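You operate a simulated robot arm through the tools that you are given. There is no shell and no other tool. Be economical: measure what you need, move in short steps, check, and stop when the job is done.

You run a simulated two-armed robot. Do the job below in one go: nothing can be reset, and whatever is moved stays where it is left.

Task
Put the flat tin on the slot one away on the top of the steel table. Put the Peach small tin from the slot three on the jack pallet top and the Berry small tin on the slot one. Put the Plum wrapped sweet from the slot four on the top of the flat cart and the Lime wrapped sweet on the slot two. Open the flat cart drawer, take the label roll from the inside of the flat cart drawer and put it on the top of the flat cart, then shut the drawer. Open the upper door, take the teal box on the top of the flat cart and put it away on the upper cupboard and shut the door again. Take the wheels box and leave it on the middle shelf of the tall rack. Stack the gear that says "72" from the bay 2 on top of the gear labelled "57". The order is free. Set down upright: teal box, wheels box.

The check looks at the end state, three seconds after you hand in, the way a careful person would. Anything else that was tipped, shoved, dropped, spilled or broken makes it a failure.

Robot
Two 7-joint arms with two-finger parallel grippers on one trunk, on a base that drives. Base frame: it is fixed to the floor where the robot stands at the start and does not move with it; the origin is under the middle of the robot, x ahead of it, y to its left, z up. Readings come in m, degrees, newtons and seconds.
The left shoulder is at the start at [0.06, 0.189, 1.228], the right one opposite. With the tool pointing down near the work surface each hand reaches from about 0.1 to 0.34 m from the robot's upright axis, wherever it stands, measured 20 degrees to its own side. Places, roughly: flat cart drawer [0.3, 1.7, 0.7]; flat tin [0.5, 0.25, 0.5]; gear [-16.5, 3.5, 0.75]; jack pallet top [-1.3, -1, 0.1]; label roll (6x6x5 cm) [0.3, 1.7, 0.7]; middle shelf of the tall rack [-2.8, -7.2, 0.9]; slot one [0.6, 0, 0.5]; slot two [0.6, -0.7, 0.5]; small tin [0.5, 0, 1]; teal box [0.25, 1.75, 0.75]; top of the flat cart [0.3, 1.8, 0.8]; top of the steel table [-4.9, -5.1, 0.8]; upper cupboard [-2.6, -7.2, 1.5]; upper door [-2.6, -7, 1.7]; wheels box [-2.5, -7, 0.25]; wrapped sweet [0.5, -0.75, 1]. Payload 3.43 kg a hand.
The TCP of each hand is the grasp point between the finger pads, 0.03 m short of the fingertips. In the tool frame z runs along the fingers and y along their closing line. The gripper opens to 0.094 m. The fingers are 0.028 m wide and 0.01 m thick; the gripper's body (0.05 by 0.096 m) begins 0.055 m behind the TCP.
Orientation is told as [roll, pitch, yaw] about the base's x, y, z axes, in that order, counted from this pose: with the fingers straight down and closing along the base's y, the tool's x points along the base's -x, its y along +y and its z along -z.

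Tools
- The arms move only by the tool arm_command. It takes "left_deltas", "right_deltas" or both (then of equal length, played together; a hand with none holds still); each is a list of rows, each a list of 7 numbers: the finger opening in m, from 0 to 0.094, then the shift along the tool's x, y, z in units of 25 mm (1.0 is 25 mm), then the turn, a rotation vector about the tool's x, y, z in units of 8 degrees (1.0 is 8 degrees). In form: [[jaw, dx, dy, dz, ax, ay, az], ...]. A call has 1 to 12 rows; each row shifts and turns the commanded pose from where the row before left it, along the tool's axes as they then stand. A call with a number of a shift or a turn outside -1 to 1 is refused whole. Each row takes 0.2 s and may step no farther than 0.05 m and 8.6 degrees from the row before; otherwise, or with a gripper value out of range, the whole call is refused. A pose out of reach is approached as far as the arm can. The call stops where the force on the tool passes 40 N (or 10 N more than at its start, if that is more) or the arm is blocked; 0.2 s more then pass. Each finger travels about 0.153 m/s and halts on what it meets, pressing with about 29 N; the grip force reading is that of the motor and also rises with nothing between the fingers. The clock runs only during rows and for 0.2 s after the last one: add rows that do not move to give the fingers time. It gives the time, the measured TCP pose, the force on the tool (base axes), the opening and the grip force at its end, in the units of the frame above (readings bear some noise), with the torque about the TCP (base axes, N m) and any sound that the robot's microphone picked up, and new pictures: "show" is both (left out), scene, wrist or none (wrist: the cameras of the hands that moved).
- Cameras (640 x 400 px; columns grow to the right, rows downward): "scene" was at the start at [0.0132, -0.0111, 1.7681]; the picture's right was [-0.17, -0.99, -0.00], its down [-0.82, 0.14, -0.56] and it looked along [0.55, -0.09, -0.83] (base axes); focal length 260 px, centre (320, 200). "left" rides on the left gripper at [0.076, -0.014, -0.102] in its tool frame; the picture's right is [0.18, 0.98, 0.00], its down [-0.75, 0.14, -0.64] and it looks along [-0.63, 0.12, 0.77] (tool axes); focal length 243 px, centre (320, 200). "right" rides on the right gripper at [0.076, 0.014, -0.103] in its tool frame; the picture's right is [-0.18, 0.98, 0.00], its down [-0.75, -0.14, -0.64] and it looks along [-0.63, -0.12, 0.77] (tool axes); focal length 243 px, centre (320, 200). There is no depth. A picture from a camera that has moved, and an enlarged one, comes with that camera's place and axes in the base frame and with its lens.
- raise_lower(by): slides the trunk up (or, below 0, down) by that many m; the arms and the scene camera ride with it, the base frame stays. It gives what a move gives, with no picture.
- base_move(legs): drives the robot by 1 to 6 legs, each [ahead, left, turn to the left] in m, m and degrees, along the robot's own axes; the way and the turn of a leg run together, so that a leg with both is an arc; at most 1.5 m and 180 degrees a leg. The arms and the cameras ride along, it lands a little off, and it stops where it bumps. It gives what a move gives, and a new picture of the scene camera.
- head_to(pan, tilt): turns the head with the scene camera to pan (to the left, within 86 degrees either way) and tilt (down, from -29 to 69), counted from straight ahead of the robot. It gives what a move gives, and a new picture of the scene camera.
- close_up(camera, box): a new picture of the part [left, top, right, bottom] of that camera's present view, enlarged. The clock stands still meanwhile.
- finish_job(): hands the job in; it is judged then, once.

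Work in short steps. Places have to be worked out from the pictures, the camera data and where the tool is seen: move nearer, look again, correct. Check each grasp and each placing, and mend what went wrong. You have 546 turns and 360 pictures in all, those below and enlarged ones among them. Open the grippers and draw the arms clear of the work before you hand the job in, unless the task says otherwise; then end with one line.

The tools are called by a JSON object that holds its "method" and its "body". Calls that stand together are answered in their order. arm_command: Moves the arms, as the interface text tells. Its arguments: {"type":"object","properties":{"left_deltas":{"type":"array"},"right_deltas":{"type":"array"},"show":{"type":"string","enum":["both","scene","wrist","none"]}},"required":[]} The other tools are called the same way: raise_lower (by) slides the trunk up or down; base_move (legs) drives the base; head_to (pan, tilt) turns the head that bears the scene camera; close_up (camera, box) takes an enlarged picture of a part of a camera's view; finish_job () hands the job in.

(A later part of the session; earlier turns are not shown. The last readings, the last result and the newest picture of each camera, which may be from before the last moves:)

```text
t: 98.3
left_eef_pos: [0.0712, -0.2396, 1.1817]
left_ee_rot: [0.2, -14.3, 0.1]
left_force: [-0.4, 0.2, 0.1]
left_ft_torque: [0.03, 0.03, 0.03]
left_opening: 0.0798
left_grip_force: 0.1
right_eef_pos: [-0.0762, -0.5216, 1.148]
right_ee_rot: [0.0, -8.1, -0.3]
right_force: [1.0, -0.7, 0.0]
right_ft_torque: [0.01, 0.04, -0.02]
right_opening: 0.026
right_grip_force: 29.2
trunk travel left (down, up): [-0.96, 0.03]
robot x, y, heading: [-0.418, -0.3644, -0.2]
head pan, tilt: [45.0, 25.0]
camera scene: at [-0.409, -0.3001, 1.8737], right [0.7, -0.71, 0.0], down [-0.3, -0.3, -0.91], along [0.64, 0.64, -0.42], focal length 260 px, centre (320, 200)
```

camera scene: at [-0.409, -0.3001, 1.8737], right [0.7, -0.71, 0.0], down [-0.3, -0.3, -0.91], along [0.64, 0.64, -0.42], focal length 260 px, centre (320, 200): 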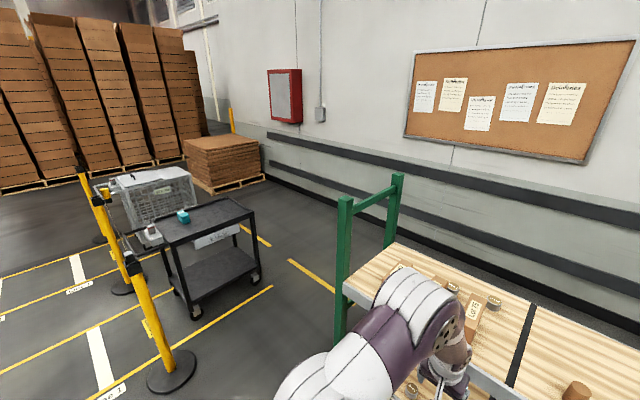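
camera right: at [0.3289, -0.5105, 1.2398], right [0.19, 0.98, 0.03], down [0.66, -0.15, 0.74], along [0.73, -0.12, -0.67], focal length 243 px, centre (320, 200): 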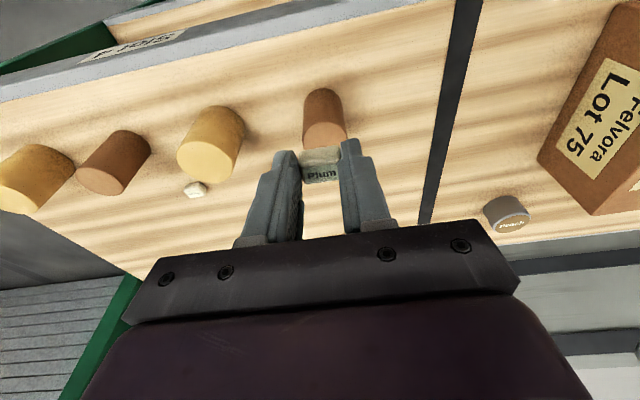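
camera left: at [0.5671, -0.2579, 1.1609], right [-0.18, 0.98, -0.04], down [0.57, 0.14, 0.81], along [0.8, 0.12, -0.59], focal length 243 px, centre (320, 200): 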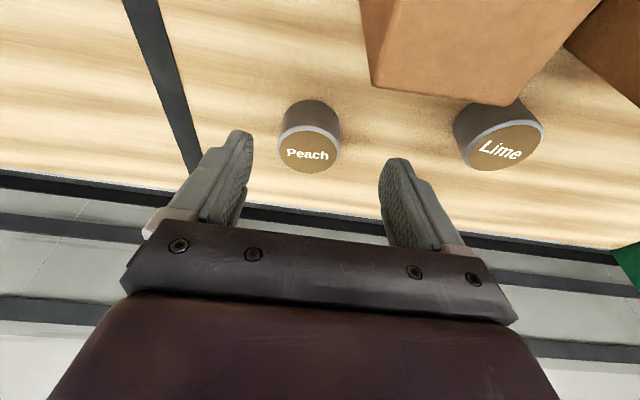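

Both rack ends are passable; the right one is roomier. I drive around the right end to behind the rack and turn to face it.

{"method": "base_move", "body": {"legs": [[0, -1.3, 0], [1.4, 0, 0], [0.4, 0, 0]]}}

{"method": "base_move", "body": {"legs": [[0, 0, 180]]}}

{"method": "head_to", "body": {"pan": -30, "tilt": 35}}

```text
t: 113.5
left_eef_pos: [1.8805, -1.4698, 1.1817]
left_ee_rot: [0.2, -14.5, 1.8]
left_force: [0.1, -0.8, 0.7]
left_ft_torque: [0.01, -0.01, 0.0]
left_opening: 0.0799
left_grip_force: 0.1
right_eef_pos: [1.7423, -1.7573, 1.1491]
right_ee_rot: [-0.1, -8.0, 1.5]
right_force: [1.0, -0.9, -0.8]
right_ft_torque: [-0.03, 0.01, -0.01]
right_opening: 0.026
right_grip_force: 29.1
trunk travel left (down, up): [-0.96, 0.03]
robot x, y, heading: [1.3943, -1.6101, 1.4]
head pan, tilt: [45.0, 25.0]
camera scene: at [1.4007, -1.5443, 1.8738], right [0.72, -0.69, 0.0], down [-0.29, -0.31, -0.91], along [0.62, 0.66, -0.42], focal length 260 px, centre (320, 200)
```

scene: 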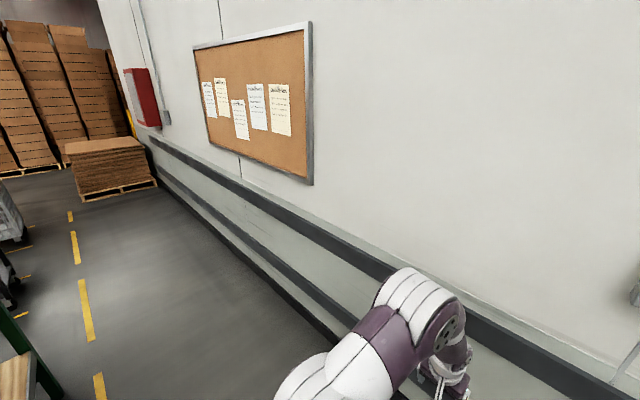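

```text
t: 121.2
left_eef_pos: [0.9135, -1.7637, 1.1808]
left_ee_rot: [0.2, -14.2, -176.6]
left_force: [0.2, 0.5, -0.2]
left_ft_torque: [0.01, 0.02, -0.03]
left_opening: 0.0801
left_grip_force: 0.1
right_eef_pos: [1.0457, -1.4741, 1.1487]
right_ee_rot: [0.0, -8.0, -177.1]
right_force: [-0.2, 0.3, 0.1]
right_ft_torque: [0.0, 0.01, 0.01]
right_opening: 0.0261
right_grip_force: 28.6
trunk travel left (down, up): [-0.96, 0.03]
robot x, y, heading: [1.3955, -1.6084, -177.3]
head pan, tilt: [45.0, 25.0]
camera scene: at [1.3971, -1.6747, 1.8737], right [-0.74, 0.67, 0.0], down [0.28, 0.31, -0.91], along [-0.61, -0.67, -0.42], focal length 260 px, centre (320, 200)
```

scene: 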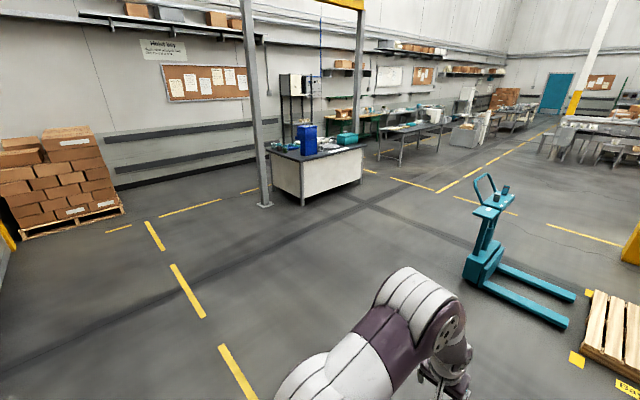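

```text
t: 122.7
left_eef_pos: [0.9135, -1.7627, 1.1814]
left_ee_rot: [0.1, -14.3, -176.7]
left_force: [0.3, 0.0, 0.7]
left_ft_torque: [0.0, -0.02, -0.02]
left_opening: 0.08
left_grip_force: 0.0
right_eef_pos: [1.0449, -1.4729, 1.1486]
right_ee_rot: [0.0, -8.0, -177.0]
right_force: [0.5, 0.2, -1.0]
right_ft_torque: [0.01, 0.01, 0.01]
right_opening: 0.0261
right_grip_force: 29.1
trunk travel left (down, up): [-0.96, 0.03]
robot x, y, heading: [1.3932, -1.6131, -177.1]
head pan, tilt: [-30.0, 35.0]
camera scene: at [1.3804, -1.5664, 1.858], right [0.46, 0.89, 0.0], down [0.51, -0.26, -0.82], along [-0.73, 0.37, -0.57], focal length 260 px, centre (320, 200)
```

scene: 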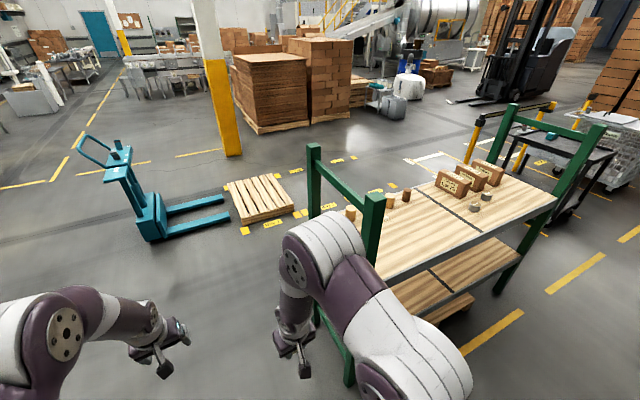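

Clear view of pallet, jack, and rack. I straighten my heading, back slightly for clearance from the rack post, and strafe toward Peach.

{"method": "base_move", "body": {"legs": [[-0.15, 0, -2.8], [0, -1.0, 0], [0, -0.53, 0]]}}

{"method": "head_to", "body": {"pan": 0, "tilt": 45}}

```text
t: 131.5
left_eef_pos: [1.0376, -0.2287, 1.1814]
left_ee_rot: [0.2, -14.2, -178.4]
left_force: [-0.1, -0.7, 0.5]
left_ft_torque: [0.04, -0.01, -0.02]
left_opening: 0.08
left_grip_force: 0.1
right_eef_pos: [1.1783, 0.0576, 1.1495]
right_ee_rot: [-0.2, -7.9, -179.0]
right_force: [0.1, 0.2, 0.0]
right_ft_torque: [0.02, 0.01, 0.0]
right_opening: 0.0261
right_grip_force: 29.1
trunk travel left (down, up): [-0.96, 0.03]
robot x, y, heading: [1.528, -0.0905, -178.9]
head pan, tilt: [-30.0, 35.0]
camera scene: at [1.5107, -0.0455, 1.858], right [0.48, 0.88, 0.0], down [0.5, -0.28, -0.82], along [-0.72, 0.4, -0.57], focal length 260 px, centre (320, 200)
```

scene: 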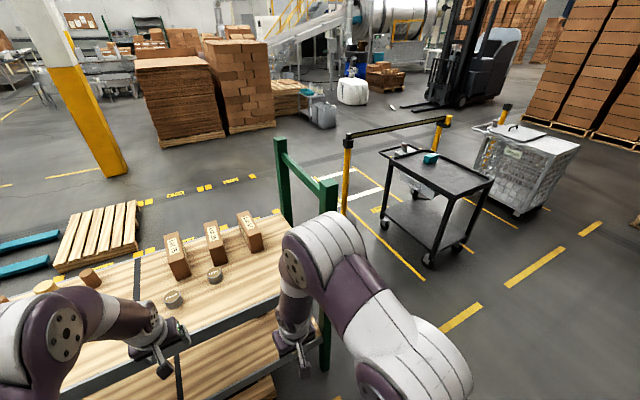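

```text
t: 132.4
left_eef_pos: [1.0384, -0.227, 1.182]
left_ee_rot: [0.1, -14.3, -178.4]
left_force: [-0.2, 0.6, 0.1]
left_ft_torque: [-0.03, -0.02, 0.0]
left_opening: 0.08
left_grip_force: 0.0
right_eef_pos: [1.1783, 0.0585, 1.1484]
right_ee_rot: [0.0, -8.0, -178.9]
right_force: [-0.3, -0.4, 0.3]
right_ft_torque: [-0.01, 0.03, 0.01]
right_opening: 0.0262
right_grip_force: 29.4
trunk travel left (down, up): [-0.96, 0.03]
robot x, y, heading: [1.5228, -0.0852, -178.9]
head pan, tilt: [0.0, 45.0]
camera scene: at [1.5066, -0.0876, 1.8432], right [-0.02, 1.0, 0.0], down [0.71, 0.01, -0.71], along [-0.71, -0.01, -0.71], focal length 260 px, centre (320, 200)
```

scene: 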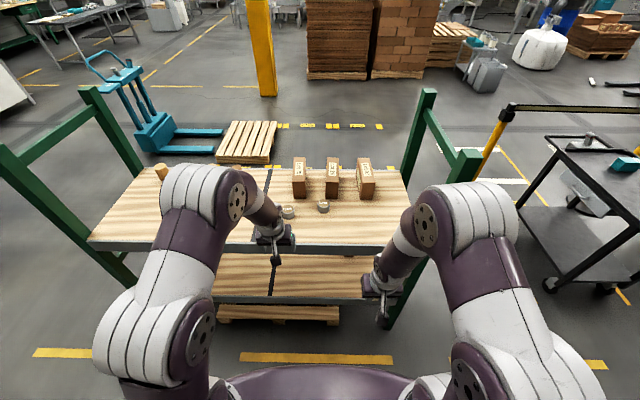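

{"method": "base_move", "body": {"legs": [[0.15, 0, 0]]}}

{"method": "arm_command", "body": {"left_deltas": [[0.08, -0.9, 0, 0.4, 0, -0.5, 0], [0.08, -0.9, 0, 0.4, 0, -0.5, 0], [0.08, 0, 0, 0.9, 0, -0.5, 0], [0.08, 0, 0, 0.9, 0, 0, 0], [0.08, 0, 0, 0, 0, 0, 0]], "show": "wrist"}}

```text
t: 133.8
left_eef_pos: [0.8921, -0.2293, 1.1826]
left_ee_rot: [0.2, -14.4, -178.5]
left_force: [0.2, -0.5, -0.3]
left_ft_torque: [0.03, -0.06, 0.0]
left_opening: 0.0801
left_grip_force: 0.1
right_eef_pos: [1.0323, 0.0561, 1.1501]
right_ee_rot: [0.0, -8.1, -178.8]
right_force: [-0.6, 0.5, -0.4]
right_ft_torque: [0.02, 0.01, -0.03]
right_opening: 0.026
right_grip_force: 29.2
trunk travel left (down, up): [-0.96, 0.03]
robot x, y, heading: [1.3745, -0.0914, -178.5]
head pan, tilt: [0.0, 45.0]
camera scene: at [1.3616, -0.0909, 1.8432], right [-0.02, 1.0, 0.0], down [0.71, 0.01, -0.71], along [-0.71, -0.01, -0.71], focal length 260 px, centre (320, 200)
```

scene: 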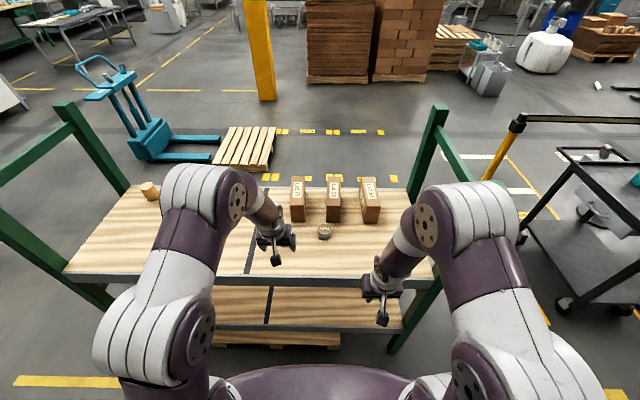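

```text
t: 135.0
left_eef_pos: [0.8225, -0.2299, 1.1331]
left_ee_rot: [0.2, -26.2, -178.5]
left_force: [0.6, -0.2, 0.9]
left_ft_torque: [-0.01, 0.01, -0.01]
left_opening: 0.08
left_grip_force: 0.1
right_eef_pos: [1.0293, 0.0557, 1.1497]
right_ee_rot: [0.1, -8.0, -178.8]
right_force: [0.0, 0.6, -0.7]
right_ft_torque: [0.04, 0.01, 0.0]
right_opening: 0.026
right_grip_force: 29.0
trunk travel left (down, up): [-0.96, 0.03]
robot x, y, heading: [1.3758, -0.0904, -179.0]
head pan, tilt: [0.0, 45.0]
camera left: at [0.9354, -0.2133, 1.1892], right [0.19, -0.98, -0.08], down [-0.39, -0.15, 0.91], along [-0.9, -0.14, -0.41], focal length 243 px, centre (320, 200)
```

left: 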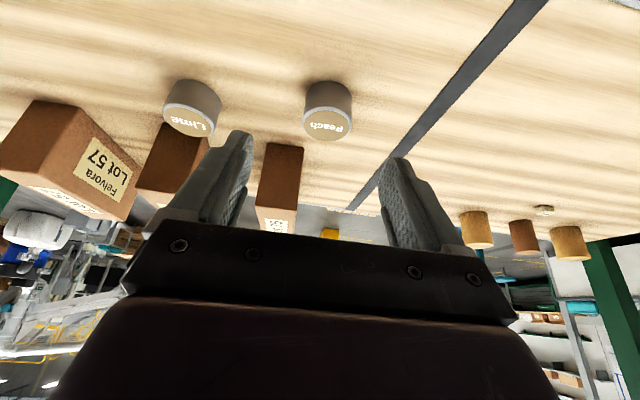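

{"method": "arm_command", "body": {"left_deltas": [[0.078, -0.2, 0.2, 0.9, 0, 0, 0], [0.078, -0.2, 0.2, 0.9, 0, 0, 0], [0.078, -0.2, 0.18, 0.9, 0, 0, 0], [0.078, -0.2, 0, 0.9, 0, 0, 0], [0.078, -0.2, 0, 0.9, 0, 0, 0], [0.078, 0, 0, 0, 0, 0, 0]], "show": "wrist"}}

```text
t: 136.4
left_eef_pos: [0.7496, -0.2511, 1.0451]
left_ee_rot: [0.2, -26.3, -178.5]
left_force: [-0.1, -1.0, -0.3]
left_ft_torque: [0.0, -0.01, 0.02]
left_opening: 0.078
left_grip_force: 0.0
right_eef_pos: [1.0295, 0.0545, 1.149]
right_ee_rot: [0.1, -8.0, -178.8]
right_force: [0.3, 0.4, 0.1]
right_ft_torque: [0.0, 0.03, 0.02]
right_opening: 0.0264
right_grip_force: 29.3
trunk travel left (down, up): [-0.96, 0.03]
robot x, y, heading: [1.3774, -0.0914, -179.0]
head pan, tilt: [0.0, 45.0]
camera left: at [0.8628, -0.2321, 1.1015], right [0.19, -0.98, -0.08], down [-0.39, -0.15, 0.91], along [-0.9, -0.14, -0.41], focal length 243 px, centre (320, 200)
```

left: 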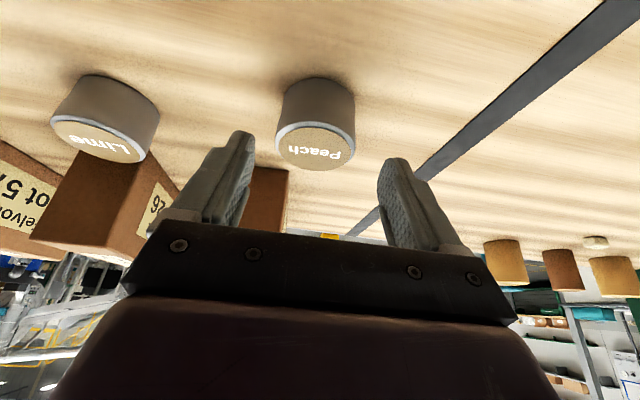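

{"method": "arm_command", "body": {"left_deltas": [[0.078, 0, -0.16, 0.96, 0, 0, 0], [0.078, 0, 0, 0.96, 0, 0, 0], [0.078, 0, 0, 0, 0, 0, 0], [0.0, 0, 0, 0, 0, 0, 0], [0.0, 0, 0, 0, 0, 0, 0], [0.0, 0, 0, 0, 0, 0, 0]], "show": "wrist"}}

```text
t: 137.8
left_eef_pos: [0.7284, -0.2451, 1.0023]
left_ee_rot: [0.2, -26.5, -178.5]
left_force: [-1.1, 0.9, 9.6]
left_ft_torque: [0.23, 0.24, 0.01]
left_opening: 0.0566
left_grip_force: 29.0
right_eef_pos: [1.0306, 0.057, 1.1496]
right_ee_rot: [0.0, -8.0, -178.8]
right_force: [-1.0, 0.0, 0.5]
right_ft_torque: [0.01, 0.02, 0.0]
right_opening: 0.026
right_grip_force: 29.0
trunk travel left (down, up): [-0.96, 0.03]
robot x, y, heading: [1.3759, -0.0924, -179.0]
head pan, tilt: [0.0, 45.0]
camera left: at [0.8421, -0.2284, 1.0577], right [0.19, -0.98, -0.08], down [-0.38, -0.15, 0.91], along [-0.9, -0.14, -0.4], focal length 243 px, centre (320, 200)
```

left: 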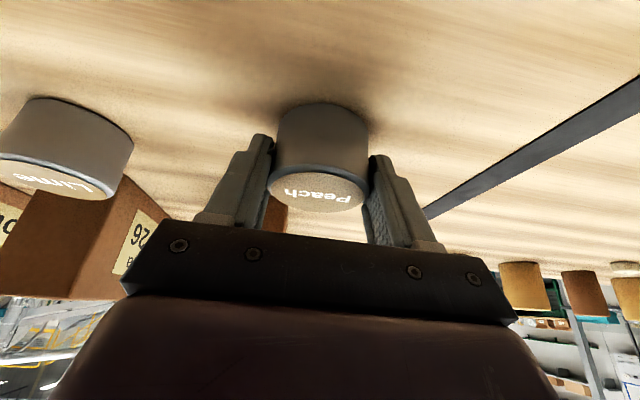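

Peach is gripped. I lift it off, then drive back around the right end and to the jack pallet's near side.

{"method": "arm_command", "body": {"left_deltas": [[0.0, -0.44, 0, -0.9, 0, 0, 0], [0.0, -0.44, 0, -0.9, 0, 0, 0], [0.0, -0.44, 0, -0.9, 0, 0, 0], [0.0, -0.44, 0, -0.9, 0, 0, 0], [0.0, -0.44, 0, -0.9, 0, 0, 0], [0.0, 0.9, 0, -0.44, 0, 0, 0], [0.0, 0.9, 0, -0.44, 0, 0, 0], [0.0, 0.9, 0, -0.44, 0, 0, 0], [0.0, 0.9, 0, -0.44, 0, 0, 0], [0.0, 0.9, 0, -0.44, 0, 0, 0], [0.0, 0.9, 0, -0.44, 0, 0, 0]], "show": "none"}}

{"method": "base_move", "body": {"legs": [[-0.15, 0, -1], [0, 1.5, 0], [0, 0.1, 0]]}}

{"method": "head_to", "body": {"pan": 0, "tilt": 35}}

```text
t: 140.2
left_eef_pos: [0.8805, -0.2404, 1.1255]
left_ee_rot: [0.2, -26.4, -178.6]
left_force: [0.6, -0.9, -1.2]
left_ft_torque: [0.02, -0.01, 0.0]
left_opening: 0.0564
left_grip_force: 29.2
right_eef_pos: [1.0304, 0.055, 1.1503]
right_ee_rot: [0.0, -8.1, -178.7]
right_force: [0.8, 1.0, 0.8]
right_ft_torque: [0.01, 0.03, 0.03]
right_opening: 0.0263
right_grip_force: 28.8
trunk travel left (down, up): [-0.96, 0.03]
robot x, y, heading: [1.3757, -0.0951, -178.6]
head pan, tilt: [0.0, 45.0]
```

```text
t: 149.4
left_eef_pos: [1.0204, -1.822, 1.1262]
left_ee_rot: [0.4, -26.4, 179.8]
left_force: [0.2, -0.3, -0.9]
left_ft_torque: [-0.02, 0.0, -0.04]
left_opening: 0.0565
left_grip_force: 29.4
right_eef_pos: [1.1789, -1.5295, 1.1486]
right_ee_rot: [0.2, -8.1, 179.5]
right_force: [-0.4, -0.2, -1.3]
right_ft_torque: [-0.01, -0.01, 0.0]
right_opening: 0.0263
right_grip_force: 29.1
trunk travel left (down, up): [-0.96, 0.03]
robot x, y, heading: [1.5208, -1.6918, 179.4]
head pan, tilt: [0.0, 45.0]
camera scene: at [1.5029, -1.6846, 1.8431], right [0.01, 1.0, 0.0], down [0.71, -0.01, -0.71], along [-0.71, 0.01, -0.71], focal length 260 px, centre (320, 200)
```

scene: 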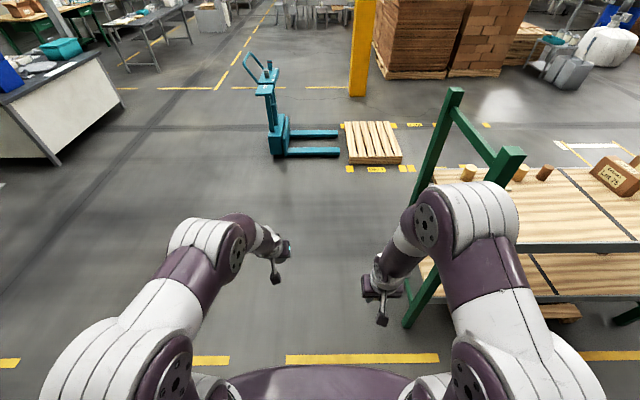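

```text
t: 150.1
left_eef_pos: [1.0213, -1.8241, 1.1259]
left_ee_rot: [0.1, -26.3, 179.8]
left_force: [-0.5, 0.0, -0.7]
left_ft_torque: [0.0, -0.02, -0.03]
left_opening: 0.0567
left_grip_force: 28.6
right_eef_pos: [1.1796, -1.5327, 1.1479]
right_ee_rot: [-0.1, -8.1, 179.4]
right_force: [0.5, 0.1, -0.7]
right_ft_torque: [0.05, -0.02, 0.0]
right_opening: 0.026
right_grip_force: 28.8
trunk travel left (down, up): [-0.96, 0.03]
robot x, y, heading: [1.523, -1.6875, 179.4]
head pan, tilt: [0.0, 35.0]
camera scene: at [1.4961, -1.6904, 1.8579], right [0.01, 1.0, 0.0], down [0.57, 0.0, -0.82], along [-0.82, 0.01, -0.57], focal length 260 px, centre (320, 200)
```

scene: 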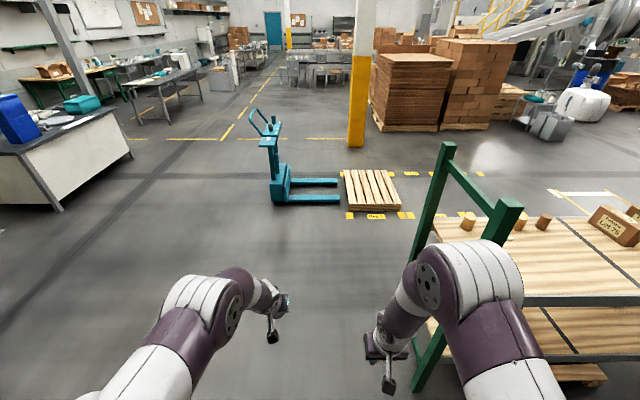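

{"method": "base_move", "body": {"legs": [[1.5, 0, 0.5], [0.37, 0, 0], [0, -0.8, 0]]}}

{"method": "raise_lower", "body": {"by": -0.4}}

{"method": "raise_lower", "body": {"by": -0.3}}

{"method": "head_to", "body": {"pan": 0, "tilt": 45}}

```text
t: 163.2
left_eef_pos: [-0.8398, -1.0672, 1.1247]
left_ee_rot: [0.2, -26.3, -177.6]
left_force: [0.1, -0.4, -1.2]
left_ft_torque: [0.03, -0.03, 0.0]
left_opening: 0.0565
left_grip_force: 29.1
right_eef_pos: [-0.6944, -0.7688, 1.1491]
right_ee_rot: [-0.2, -8.1, -177.9]
right_force: [0.5, 0.7, 0.2]
right_ft_torque: [-0.01, 0.0, 0.0]
right_opening: 0.0264
right_grip_force: 28.9
trunk travel left (down, up): [-0.96, 0.03]
robot x, y, heading: [-0.3445, -0.9123, -178.0]
head pan, tilt: [0.0, 35.0]
camera scene: at [-0.3705, -0.9116, 1.858], right [-0.04, 1.0, 0.0], down [0.57, 0.02, -0.82], along [-0.82, -0.03, -0.57], focal length 260 px, centre (320, 200)
```

scene: 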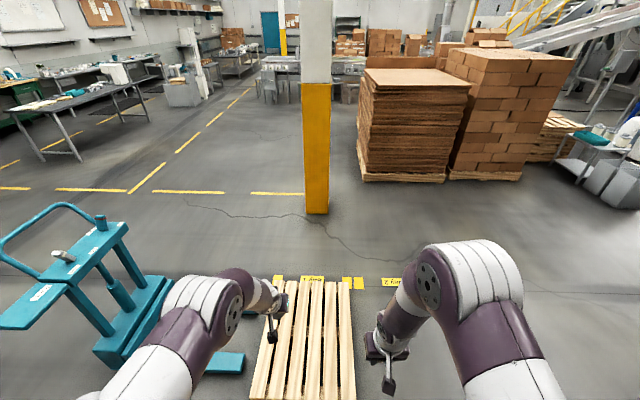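

```text
t: 167.0
left_eef_pos: [-0.8402, -1.066, 0.7246]
left_ee_rot: [0.2, -26.3, -177.6]
left_force: [-0.4, 0.1, -1.1]
left_ft_torque: [0.02, 0.01, 0.04]
left_opening: 0.0569
left_grip_force: 28.9
right_eef_pos: [-0.6941, -0.7674, 0.7477]
right_ee_rot: [0.0, -8.1, -177.9]
right_force: [-0.8, -0.3, 0.1]
right_ft_torque: [-0.01, -0.02, -0.02]
right_opening: 0.0262
right_grip_force: 29.2
trunk travel left (down, up): [-0.56, 0.43]
robot x, y, heading: [-0.3462, -0.9108, -177.9]
head pan, tilt: [0.0, 35.0]
```

```text
t: 170.0
left_eef_pos: [-0.839, -1.0662, 0.4251]
left_ee_rot: [0.1, -26.3, -177.6]
left_force: [0.8, 0.4, -0.4]
left_ft_torque: [0.0, -0.05, -0.04]
left_opening: 0.0567
left_grip_force: 28.8
right_eef_pos: [-0.6941, -0.7685, 0.4486]
right_ee_rot: [0.0, -7.9, -177.9]
right_force: [0.1, 0.5, -0.4]
right_ft_torque: [-0.01, 0.0, -0.03]
right_opening: 0.0262
right_grip_force: 29.0
trunk travel left (down, up): [-0.26, 0.73]
robot x, y, heading: [-0.3465, -0.9079, -177.9]
head pan, tilt: [0.0, 35.0]
```

```text
t: 170.8
left_eef_pos: [-0.8387, -1.0661, 0.4263]
left_ee_rot: [0.2, -26.3, -177.7]
left_force: [-0.4, 0.1, -0.7]
left_ft_torque: [0.04, 0.0, 0.01]
left_opening: 0.0567
left_grip_force: 28.9
right_eef_pos: [-0.6933, -0.7692, 0.4486]
right_ee_rot: [0.1, -8.0, -178.0]
right_force: [-0.5, -0.7, 0.2]
right_ft_torque: [-0.03, 0.0, 0.05]
right_opening: 0.0261
right_grip_force: 29.0
trunk travel left (down, up): [-0.26, 0.73]
robot x, y, heading: [-0.3465, -0.9129, -177.9]
head pan, tilt: [0.0, 45.0]
camera scene: at [-0.3637, -0.9101, 1.1432], right [-0.04, 1.0, 0.0], down [0.71, 0.03, -0.71], along [-0.71, -0.03, -0.71], focal length 260 px, centre (320, 200)
```

scene: 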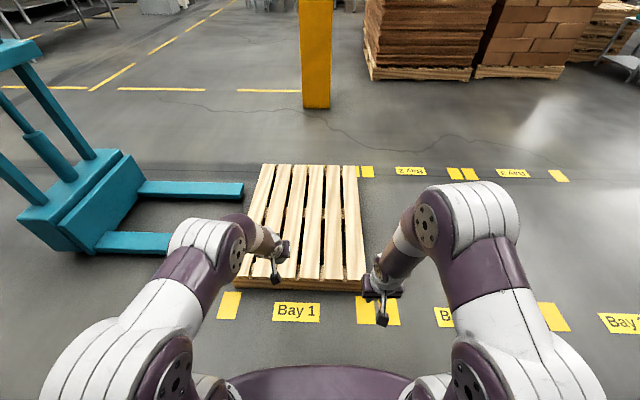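

Pallet is in front with its slats along x. I lower further, nudge forward, extend the left hand over the pallet, and look.

{"method": "base_move", "body": {"legs": [[0.06, 0, -2]]}}

{"method": "raise_lower", "body": {"by": -0.16}}

{"method": "arm_command", "body": {"left_deltas": [[0.0, -0.9, 0, 0.44, 0, 0, 0], [0.0, -0.9, 0, 0.44, 0, 0, 0], [0.0, -0.9, 0, 0.44, 0, 0, 0], [0.0, -0.9, 0, 0.44, 0, 0, 0], [0.0, -0.9, 0, 0.44, 0, 0, 0], [0.0, 0, 0, 0, 0, 0, 0]], "show": "both"}}

```text
t: 171.7
left_eef_pos: [-0.9043, -1.0488, 0.4257]
left_ee_rot: [0.2, -26.2, -179.8]
left_force: [0.3, 1.3, -0.9]
left_ft_torque: [0.01, 0.0, 0.0]
left_opening: 0.0565
left_grip_force: 29.5
right_eef_pos: [-0.7481, -0.757, 0.4482]
right_ee_rot: [0.0, -8.0, -180.1]
right_force: [-0.1, -0.5, -1.4]
right_ft_torque: [0.0, 0.01, 0.0]
right_opening: 0.0261
right_grip_force: 28.3
trunk travel left (down, up): [-0.26, 0.73]
robot x, y, heading: [-0.4051, -0.9135, -180.1]
head pan, tilt: [0.0, 45.0]
camera scene: at [-0.4235, -0.9104, 1.1431], right [0.0, 1.0, 0.0], down [0.71, 0.0, -0.71], along [-0.71, 0.0, -0.71], focal length 260 px, centre (320, 200)
```

scene: 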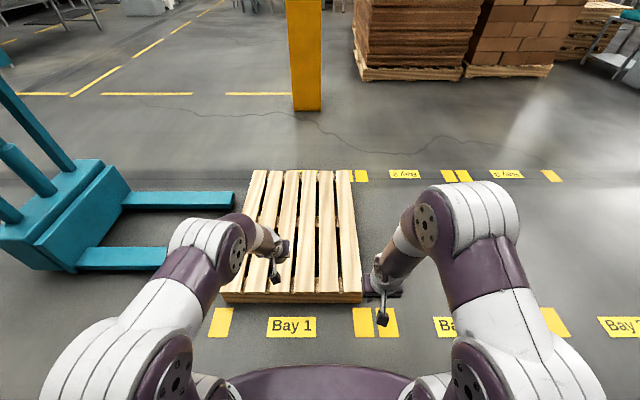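

```text
t: 173.6
left_eef_pos: [-0.9042, -1.0486, 0.2646]
left_ee_rot: [0.2, -26.3, -179.7]
left_force: [-0.3, -0.4, -1.4]
left_ft_torque: [0.02, 0.01, -0.01]
left_opening: 0.0564
left_grip_force: 29.0
right_eef_pos: [-0.7482, -0.7563, 0.2888]
right_ee_rot: [0.1, -7.9, -180.0]
right_force: [0.4, 0.1, 0.5]
right_ft_torque: [-0.01, -0.02, 0.0]
right_opening: 0.0264
right_grip_force: 29.1
trunk travel left (down, up): [-0.1, 0.89]
robot x, y, heading: [-0.4023, -0.9083, -180.1]
head pan, tilt: [0.0, 45.0]
```

```text
t: 175.0
left_eef_pos: [-1.0291, -1.0498, 0.2656]
left_ee_rot: [0.2, -26.2, -179.6]
left_force: [0.5, 0.2, -1.4]
left_ft_torque: [0.04, 0.03, -0.01]
left_opening: 0.0567
left_grip_force: 29.0
right_eef_pos: [-0.7498, -0.7567, 0.2883]
right_ee_rot: [0.0, -8.0, -179.9]
right_force: [0.0, 0.7, 0.2]
right_ft_torque: [0.04, 0.03, 0.01]
right_opening: 0.0262
right_grip_force: 29.5
trunk travel left (down, up): [-0.1, 0.89]
robot x, y, heading: [-0.4044, -0.9112, -180.1]
head pan, tilt: [0.0, 45.0]
camera scene: at [-0.4232, -0.9104, 0.9831], right [0.0, 1.0, 0.0], down [0.71, 0.0, -0.71], along [-0.71, 0.0, -0.71], focal length 260 px, centre (320, 200)
camera left: at [-0.9157, -1.0348, 0.3208], right [0.17, -0.98, -0.08], down [-0.39, -0.14, 0.91], along [-0.9, -0.13, -0.41], focal length 243 px, centre (320, 200)
```

scene: 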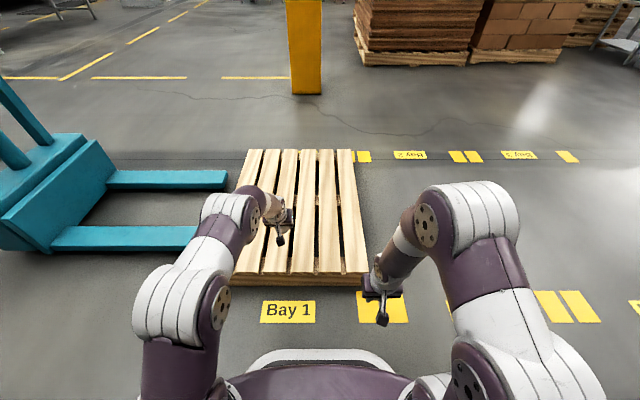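
left: 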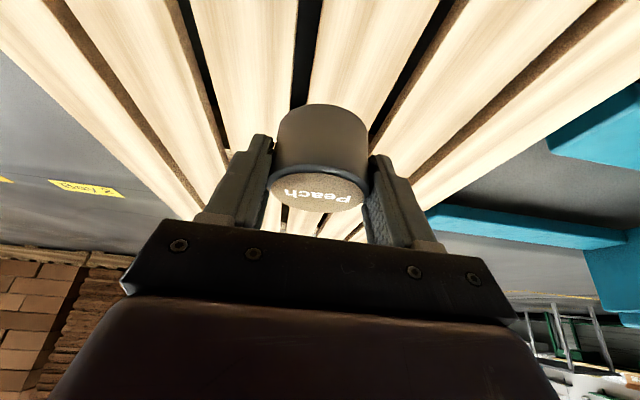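

A slat spans y≈-1.03…-1.12, so I shift Peach onto its middle and descend.

{"method": "arm_command", "body": {"left_deltas": [[0.0, 0, 0.9, 0, 0, 0, 0], [0.0, 0.35, 0, 0.72, 0, 0, 0], [0.0, 0.35, 0, 0.72, 0, 0, 0], [0.0, 0.35, 0, 0.72, 0, 0, 0], [0.0, 0.26, 0, 0.54, 0, 0, 0], [0.0, 0, 0, 0, 0, 0, 0]], "show": "wrist"}}

```text
t: 176.4
left_eef_pos: [-1.0305, -1.0734, 0.1908]
left_ee_rot: [0.2, -26.4, -179.7]
left_force: [-0.1, 0.2, 0.1]
left_ft_torque: [-0.01, 0.02, 0.01]
left_opening: 0.0564
left_grip_force: 28.2
right_eef_pos: [-0.7489, -0.7574, 0.2882]
right_ee_rot: [0.0, -8.1, -180.0]
right_force: [0.1, -0.3, 0.6]
right_ft_torque: [0.03, -0.03, 0.0]
right_opening: 0.0262
right_grip_force: 29.3
trunk travel left (down, up): [-0.1, 0.89]
robot x, y, heading: [-0.4029, -0.9075, -180.1]
head pan, tilt: [0.0, 45.0]
camera left: at [-0.9168, -1.0585, 0.2471], right [0.17, -0.98, -0.08], down [-0.39, -0.14, 0.91], along [-0.9, -0.13, -0.41], focal length 243 px, centre (320, 200)
```

left: 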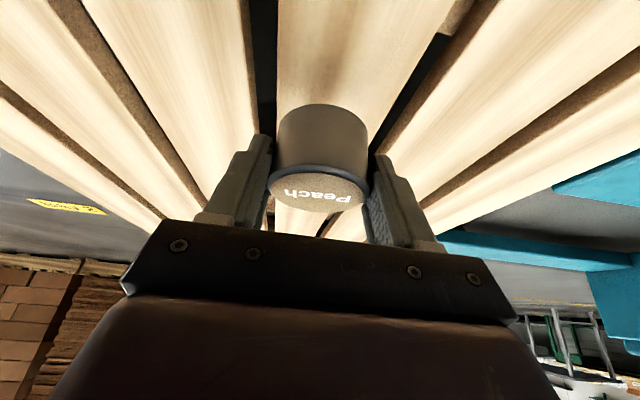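

{"method": "arm_command", "body": {"left_deltas": [[0.0, 0.07, 0, 0.14, 0, 0, 0], [0.0, 0.07, 0, 0.14, 0, 0, 0], [0.0, 0.07, 0, 0.14, 0, 0, 0], [0.0, 0.05, 0, 0.1, 0, 0, 0], [0.0, 0, 0, 0, 0, 0, 0]], "show": "none"}}

```text
t: 177.6
left_eef_pos: [-1.0312, -1.0735, 0.1771]
left_ee_rot: [0.3, -26.3, -179.8]
left_force: [0.0, -0.2, -0.5]
left_ft_torque: [0.0, 0.02, 0.01]
left_opening: 0.0566
left_grip_force: 28.8
right_eef_pos: [-0.748, -0.7568, 0.2883]
right_ee_rot: [0.1, -7.9, -179.9]
right_force: [0.8, -0.4, -0.3]
right_ft_torque: [0.01, -0.03, -0.02]
right_opening: 0.026
right_grip_force: 28.6
trunk travel left (down, up): [-0.1, 0.89]
robot x, y, heading: [-0.4066, -0.9132, -179.9]
head pan, tilt: [0.0, 45.0]
```

{"method": "arm_command", "body": {"left_deltas": [[0.0, 0.05, 0, 0.1, 0, 0, 0], [0.0, 0.05, 0, 0.1, 0, 0, 0], [0.0, 0.05, 0, 0.1, 0, 0, 0], [0.0, 0.0, 0, 0.0, 0, 0, 0]], "show": "wrist"}}

```text
t: 178.6
left_eef_pos: [-1.0311, -1.0734, 0.1666]
left_ee_rot: [0.2, -26.3, -179.8]
left_force: [0.3, 0.4, -0.5]
left_ft_torque: [0.01, 0.02, -0.02]
left_opening: 0.0568
left_grip_force: 29.3
right_eef_pos: [-0.7482, -0.7564, 0.2889]
right_ee_rot: [0.0, -8.0, -180.0]
right_force: [0.3, 0.4, -0.4]
right_ft_torque: [-0.01, -0.01, 0.04]
right_opening: 0.0264
right_grip_force: 29.2
trunk travel left (down, up): [-0.1, 0.89]
robot x, y, heading: [-0.4028, -0.913, -179.9]
head pan, tilt: [0.0, 45.0]
camera left: at [-0.9173, -1.0584, 0.2246], right [0.17, -0.98, -0.08], down [-0.39, -0.14, 0.91], along [-0.9, -0.13, -0.41], focal length 243 px, centre (320, 200)
```

left: 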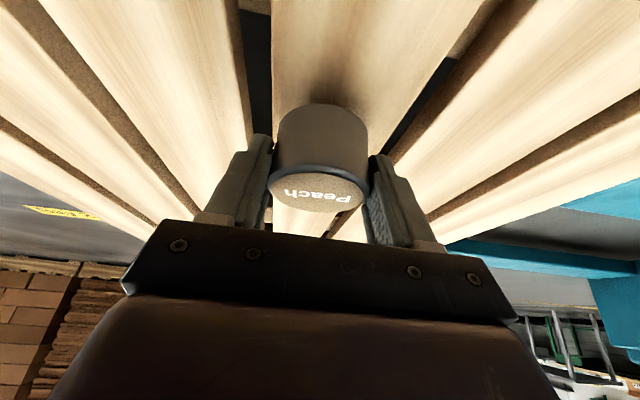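

Still not touching; continuing down in 3 mm steps.

{"method": "arm_command", "body": {"left_deltas": [[0.0, 0.05, 0, 0.1, 0, 0, 0], [0.0, 0.05, 0, 0.1, 0, 0, 0], [0.0, 0.05, 0, 0.1, 0, 0, 0], [0.0, 0.0, 0, 0.0, 0, 0, 0]], "show": "wrist"}}

```text
t: 179.6
left_eef_pos: [-1.0306, -1.0729, 0.1597]
left_ee_rot: [0.1, -26.3, -179.7]
left_force: [0.1, 0.6, -1.6]
left_ft_torque: [0.0, 0.0, -0.02]
left_opening: 0.0565
left_grip_force: 28.8
right_eef_pos: [-0.7478, -0.7571, 0.2891]
right_ee_rot: [-0.1, -8.0, -180.0]
right_force: [0.4, 0.7, 0.7]
right_ft_torque: [-0.01, 0.01, 0.0]
right_opening: 0.0263
right_grip_force: 29.0
trunk travel left (down, up): [-0.1, 0.89]
robot x, y, heading: [-0.4042, -0.9113, -180.1]
head pan, tilt: [0.0, 45.0]
camera left: at [-0.9169, -1.0579, 0.2158], right [0.17, -0.98, -0.08], down [-0.39, -0.14, 0.91], along [-0.9, -0.13, -0.41], focal length 243 px, centre (320, 200)
```

left: 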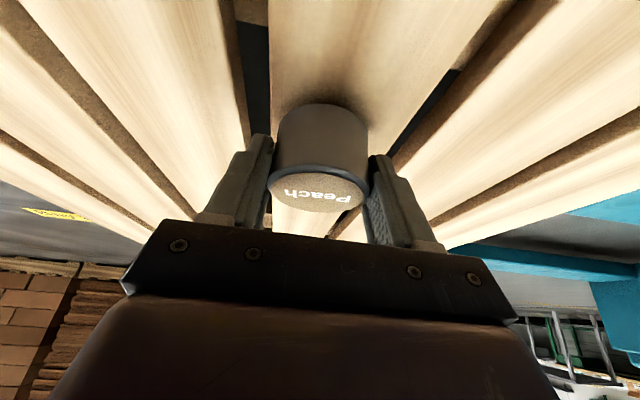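

{"method": "arm_command", "body": {"left_deltas": [[0.0, 0.05, 0, 0.1, 0, 0, 0], [0.0, 0.05, 0, 0.1, 0, 0, 0], [0.0, 0.05, 0, 0.1, 0, 0, 0], [0.0, 0.0, 0, 0.0, 0, 0, 0]], "show": "none"}}

```text
t: 180.6
left_eef_pos: [-1.0294, -1.073, 0.1535]
left_ee_rot: [0.3, -26.7, -179.6]
left_force: [1.7, -0.7, 12.6]
left_ft_torque: [0.18, 0.13, 0.03]
left_opening: 0.0566
left_grip_force: 28.4
right_eef_pos: [-0.7481, -0.7567, 0.2891]
right_ee_rot: [0.0, -8.1, -180.0]
right_force: [0.3, -0.8, 0.8]
right_ft_torque: [0.04, 0.0, 0.06]
right_opening: 0.0264
right_grip_force: 28.9
trunk travel left (down, up): [-0.1, 0.89]
robot x, y, heading: [-0.4036, -0.9092, -179.9]
head pan, tilt: [0.0, 45.0]
```

Contact (12.6 N). I release and withdraw.

{"method": "arm_command", "body": {"left_deltas": [[0.0, -0.01, 0, -0.02, 0, 0, 0], [0.075, 0, 0, 0, 0, 0, 0], [0.075, 0, 0, 0, 0, 0, 0], [0.075, -0.2, 0, -0.5, 0, 0, 0], [0.075, -0.4, 0, -0.9, 0, 0, 0], [0.075, -0.4, 0, -0.9, 0, 0, 0], [0.075, -0.4, 0, -0.9, 0, 0, 0], [0.075, 0.5, 0, -0.9, 0, 0, 0], [0.075, 0.9, 0, -0.4, 0, 0, 0]], "show": "wrist"}}

```text
t: 182.6
left_eef_pos: [-0.9797, -1.072, 0.252]
left_ee_rot: [0.3, -26.3, -179.7]
left_force: [0.6, -0.2, 0.1]
left_ft_torque: [-0.01, 0.0, 0.01]
left_opening: 0.0748
left_grip_force: 0.0
right_eef_pos: [-0.7494, -0.7567, 0.2878]
right_ee_rot: [0.0, -8.0, -180.1]
right_force: [-0.1, 0.7, 0.3]
right_ft_torque: [0.0, -0.05, 0.02]
right_opening: 0.0261
right_grip_force: 28.6
trunk travel left (down, up): [-0.1, 0.89]
robot x, y, heading: [-0.4026, -0.9123, -179.7]
head pan, tilt: [0.0, 45.0]
camera left: at [-0.866, -1.0578, 0.3083], right [0.17, -0.98, -0.08], down [-0.39, -0.14, 0.91], along [-0.9, -0.13, -0.41], focal length 243 px, centre (320, 200)
```

left: 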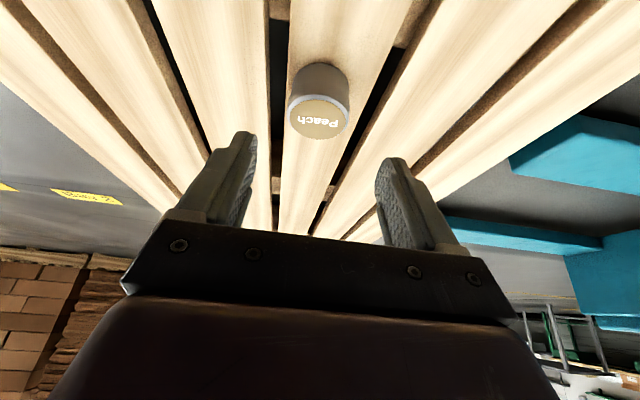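

Peach stands on the pallet. I raise the trunk, tuck the left hand, and go back around behind the rack to reach the cart's drawer side from the open east.

{"method": "raise_lower", "body": {"by": 0.4}}

{"method": "raise_lower", "body": {"by": 0.3}}

{"method": "arm_command", "body": {"left_deltas": [[0.09, 0.9, 0, -0.44, 0, 0, 0], [0.09, 0.9, 0, -0.44, 0, 0, 0], [0.09, 0.9, 0, -0.44, 0, 0, 0], [0.09, 0.9, 0, -0.44, 0, 0, 0], [0.09, 0.9, 0, -0.44, 0, 0, 0], [0.09, 0.9, 0, -0.44, 0, 0, 0]], "show": "none"}}

{"method": "base_move", "body": {"legs": [[0, 0.8, 0], [-1.5, 0, 0], [-0.4, 0, 0], [0, -1.5, 0], [0, -1.15, 0], [0, 0, -90]]}}

```text
t: 186.4
left_eef_pos: [-0.9807, -1.0724, 0.6507]
left_ee_rot: [0.2, -26.2, -179.7]
left_force: [0.4, 0.8, 1.0]
left_ft_torque: [-0.02, 0.03, -0.03]
left_opening: 0.0747
left_grip_force: 0.1
right_eef_pos: [-0.7481, -0.756, 0.6887]
right_ee_rot: [0.0, -8.0, -180.0]
right_force: [-0.3, 0.2, -0.6]
right_ft_torque: [0.02, 0.0, 0.04]
right_opening: 0.0261
right_grip_force: 29.2
trunk travel left (down, up): [-0.5, 0.49]
robot x, y, heading: [-0.4072, -0.9138, -180.4]
head pan, tilt: [0.0, 45.0]
```

```text
t: 189.4
left_eef_pos: [-0.9809, -1.0727, 0.9513]
left_ee_rot: [0.2, -26.3, -179.8]
left_force: [0.4, 0.2, -0.1]
left_ft_torque: [0.01, -0.03, -0.03]
left_opening: 0.0749
left_grip_force: 0.1
right_eef_pos: [-0.7489, -0.757, 0.9879]
right_ee_rot: [0.0, -8.0, -179.9]
right_force: [0.3, -0.3, 0.3]
right_ft_torque: [0.0, 0.02, 0.0]
right_opening: 0.0261
right_grip_force: 28.8
trunk travel left (down, up): [-0.8, 0.19]
robot x, y, heading: [-0.4026, -0.9087, -180.0]
head pan, tilt: [0.0, 45.0]
```

```text
t: 190.8
left_eef_pos: [-0.836, -1.0722, 0.9509]
left_ee_rot: [0.3, -26.3, -179.7]
left_force: [0.3, 1.1, 0.1]
left_ft_torque: [0.0, 0.01, 0.02]
left_opening: 0.0901
left_grip_force: 0.1
left hand out of reach, approached as far as the arm can: row 6
right_eef_pos: [-0.7487, -0.7576, 0.9884]
right_ee_rot: [-0.1, -8.1, -180.0]
right_force: [-0.4, 0.1, 0.9]
right_ft_torque: [0.0, -0.01, 0.01]
right_opening: 0.0266
right_grip_force: 28.7
trunk travel left (down, up): [-0.8, 0.19]
robot x, y, heading: [-0.404, -0.9116, -180.0]
head pan, tilt: [0.0, 45.0]
```

```text
t: 220.5
left_eef_pos: [1.3042, 1.3481, 0.952]
left_ee_rot: [0.3, -26.3, 92.0]
left_force: [0.8, 0.2, 0.5]
left_ft_torque: [0.01, 0.02, 0.04]
left_opening: 0.09
left_grip_force: 0.1
right_eef_pos: [1.622, 1.27, 0.9889]
right_ee_rot: [0.0, -8.0, 91.7]
right_force: [0.4, -0.1, -1.3]
right_ft_torque: [-0.01, 0.05, 0.01]
right_opening: 0.0265
right_grip_force: 29.0
trunk travel left (down, up): [-0.8, 0.19]
robot x, y, heading: [1.4758, 0.9197, 91.8]
head pan, tilt: [0.0, 45.0]
camera scene: at [1.4806, 0.9443, 1.6831], right [1.0, 0.03, 0.0], down [0.02, -0.71, -0.71], along [-0.02, 0.71, -0.71], focal length 260 px, centre (320, 200)
```

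scene: 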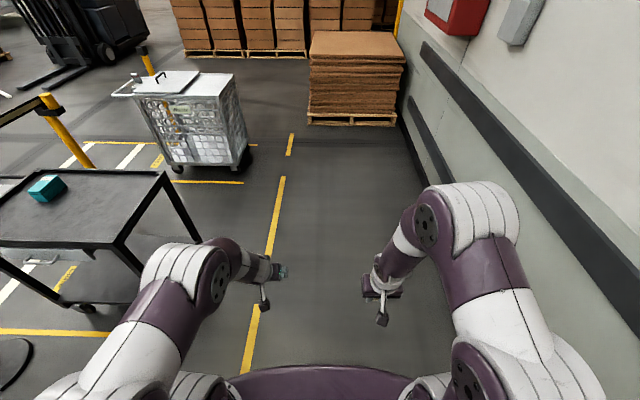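

{"method": "base_move", "body": {"legs": [[0, 0, -1.5], [-0.05, 0.75, 0]]}}

{"method": "head_to", "body": {"pan": 20, "tilt": 45}}

```text
t: 224.9
left_eef_pos: [0.5602, 1.2988, 0.9502]
left_ee_rot: [0.3, -26.3, 90.8]
left_force: [-0.9, -0.4, 0.3]
left_ft_torque: [-0.01, -0.02, 0.01]
left_opening: 0.0898
left_grip_force: 0.1
right_eef_pos: [0.8758, 1.2122, 0.988]
right_ee_rot: [-0.1, -8.1, 90.3]
right_force: [0.2, -1.1, 0.0]
right_ft_torque: [-0.02, -0.01, 0.03]
right_opening: 0.0263
right_grip_force: 28.7
trunk travel left (down, up): [-0.8, 0.19]
robot x, y, heading: [0.723, 0.8655, 90.3]
head pan, tilt: [0.0, 45.0]
camera scene: at [0.7263, 0.89, 1.6831], right [1.0, 0.01, 0.0], down [0.0, -0.71, -0.71], along [-0.01, 0.71, -0.71], focal length 260 px, centre (320, 200)
```

scene: 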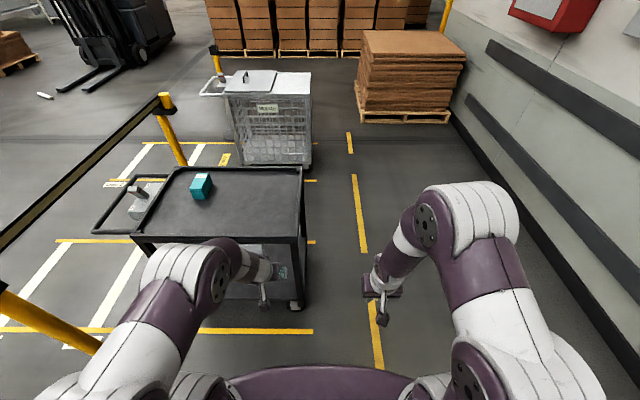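

```text
t: 225.8
left_eef_pos: [0.5583, 1.2986, 0.9501]
left_ee_rot: [0.4, -26.3, 90.7]
left_force: [0.5, 0.1, -0.5]
left_ft_torque: [-0.01, 0.04, -0.02]
left_opening: 0.0898
left_grip_force: 0.1
right_eef_pos: [0.8758, 1.2123, 0.9886]
right_ee_rot: [-0.1, -8.0, 90.4]
right_force: [0.2, -0.8, -0.3]
right_ft_torque: [-0.01, 0.01, -0.02]
right_opening: 0.0261
right_grip_force: 28.5
trunk travel left (down, up): [-0.8, 0.19]
robot x, y, heading: [0.7201, 0.8644, 90.4]
head pan, tilt: [20.0, 45.0]
camera scene: at [0.6985, 0.8849, 1.6831], right [0.94, 0.35, 0.0], down [0.25, -0.66, -0.71], along [-0.25, 0.66, -0.71], focal length 260 px, centre (320, 200)
```

scene: 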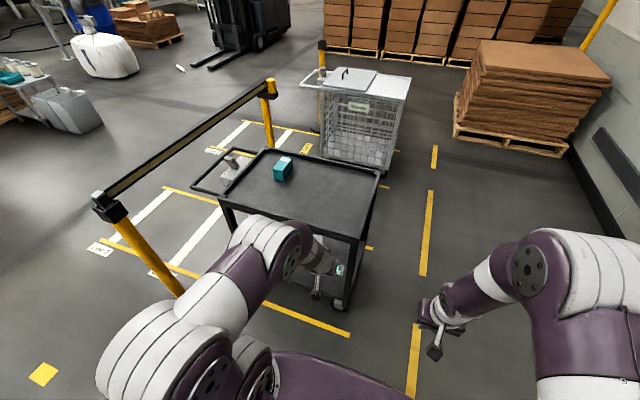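

Cart top spans x≈-0.04…0.63, y≈1.53…1.99. I align in front of it and extend the right hand with Plum over the top's right front area.

{"method": "base_move", "body": {"legs": [[0, 0.32, 0]]}}

{"method": "arm_command", "body": {"right_deltas": [[0.0, -0.99, 0, 0.14, 0, 0, 0], [0.0, -0.99, 0, 0.14, 0, 0, 0], [0.0, -0.99, 0, 0.14, 0, 0, 0], [0.0, -0.99, 0, 0.14, 0, 0, 0], [0.0, -0.99, 0, 0.14, 0, 0, 0], [0.0, -0.99, 0, 0.14, 0, 0, 0], [0.0, -0.99, 0, 0.14, 0, 0, 0], [0.0, -0.99, 0, 0.14, 0, 0, 0], [0.0, -0.99, 0, 0.14, 0, 0, 0], [0.0, -0.99, 0, 0.14, 0, 0, 0], [0.0, -0.99, 0, 0.14, 0, 0, 0], [0.0, -0.99, 0, 0.14, 0, 0, 0]], "show": "both"}}

```text
t: 227.9
left_eef_pos: [0.2375, 1.2925, 0.9521]
left_ee_rot: [0.3, -26.3, 91.2]
left_force: [0.6, -0.4, -0.2]
left_ft_torque: [-0.03, 0.02, 0.01]
left_opening: 0.0899
left_grip_force: 0.1
right_eef_pos: [0.554, 1.2095, 0.9877]
right_ee_rot: [0.0, -8.0, 90.9]
right_force: [-0.6, 0.4, 0.0]
right_ft_torque: [0.0, 0.03, 0.03]
right_opening: 0.026
right_grip_force: 28.8
trunk travel left (down, up): [-0.8, 0.19]
robot x, y, heading: [0.4087, 0.8651, 90.5]
head pan, tilt: [20.0, 45.0]
camera scene: at [0.3811, 0.881, 1.6832], right [0.93, 0.36, 0.0], down [0.25, -0.66, -0.71], along [-0.25, 0.66, -0.71], focal length 260 px, centre (320, 200)
```

scene: 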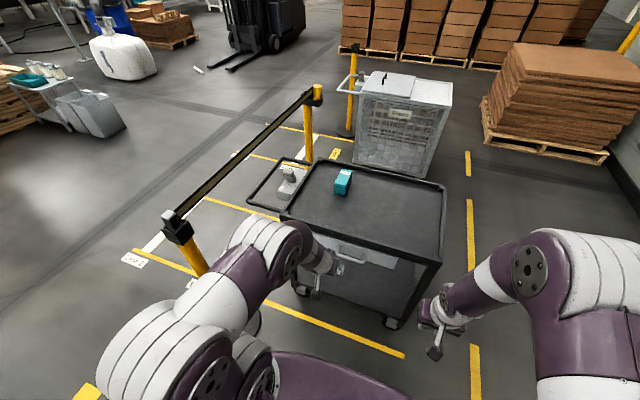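

```text
t: 230.5
left_eef_pos: [0.2373, 1.2939, 0.9512]
left_ee_rot: [0.3, -26.2, 91.2]
left_force: [0.0, 0.4, -0.6]
left_ft_torque: [-0.01, 0.01, -0.03]
left_opening: 0.0901
left_grip_force: 0.0
right_eef_pos: [0.5479, 1.5117, 0.9877]
right_ee_rot: [0.0, -8.0, 91.0]
right_force: [-0.3, -0.4, 0.4]
right_ft_torque: [-0.03, 0.03, -0.04]
right_opening: 0.0262
right_grip_force: 29.4
trunk travel left (down, up): [-0.8, 0.19]
robot x, y, heading: [0.4062, 0.8627, 91.0]
head pan, tilt: [20.0, 45.0]
camera scene: at [0.3807, 0.8824, 1.6831], right [0.93, 0.36, 0.0], down [0.25, -0.66, -0.71], along [-0.25, 0.66, -0.71], focal length 260 px, centre (320, 200)
camera right: at [0.5364, 1.4224, 1.078], right [-0.99, 0.17, 0.03], down [0.13, 0.66, 0.74], along [0.11, 0.73, -0.67], focal length 243 px, centre (320, 200)
```

scene: 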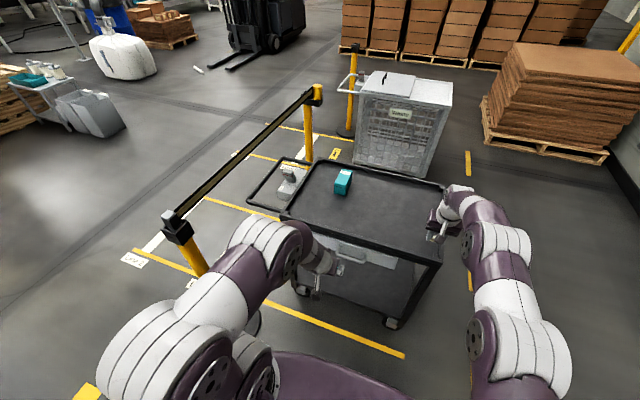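
right: 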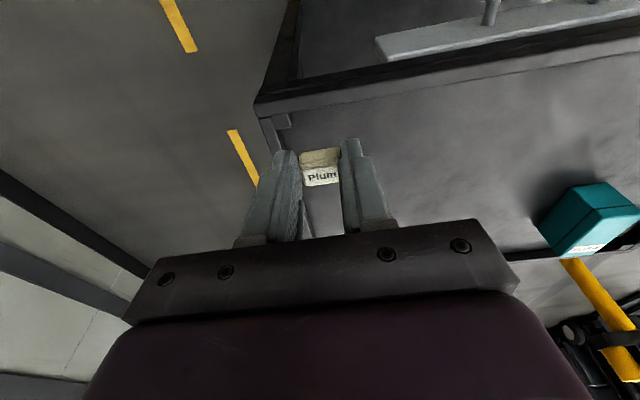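

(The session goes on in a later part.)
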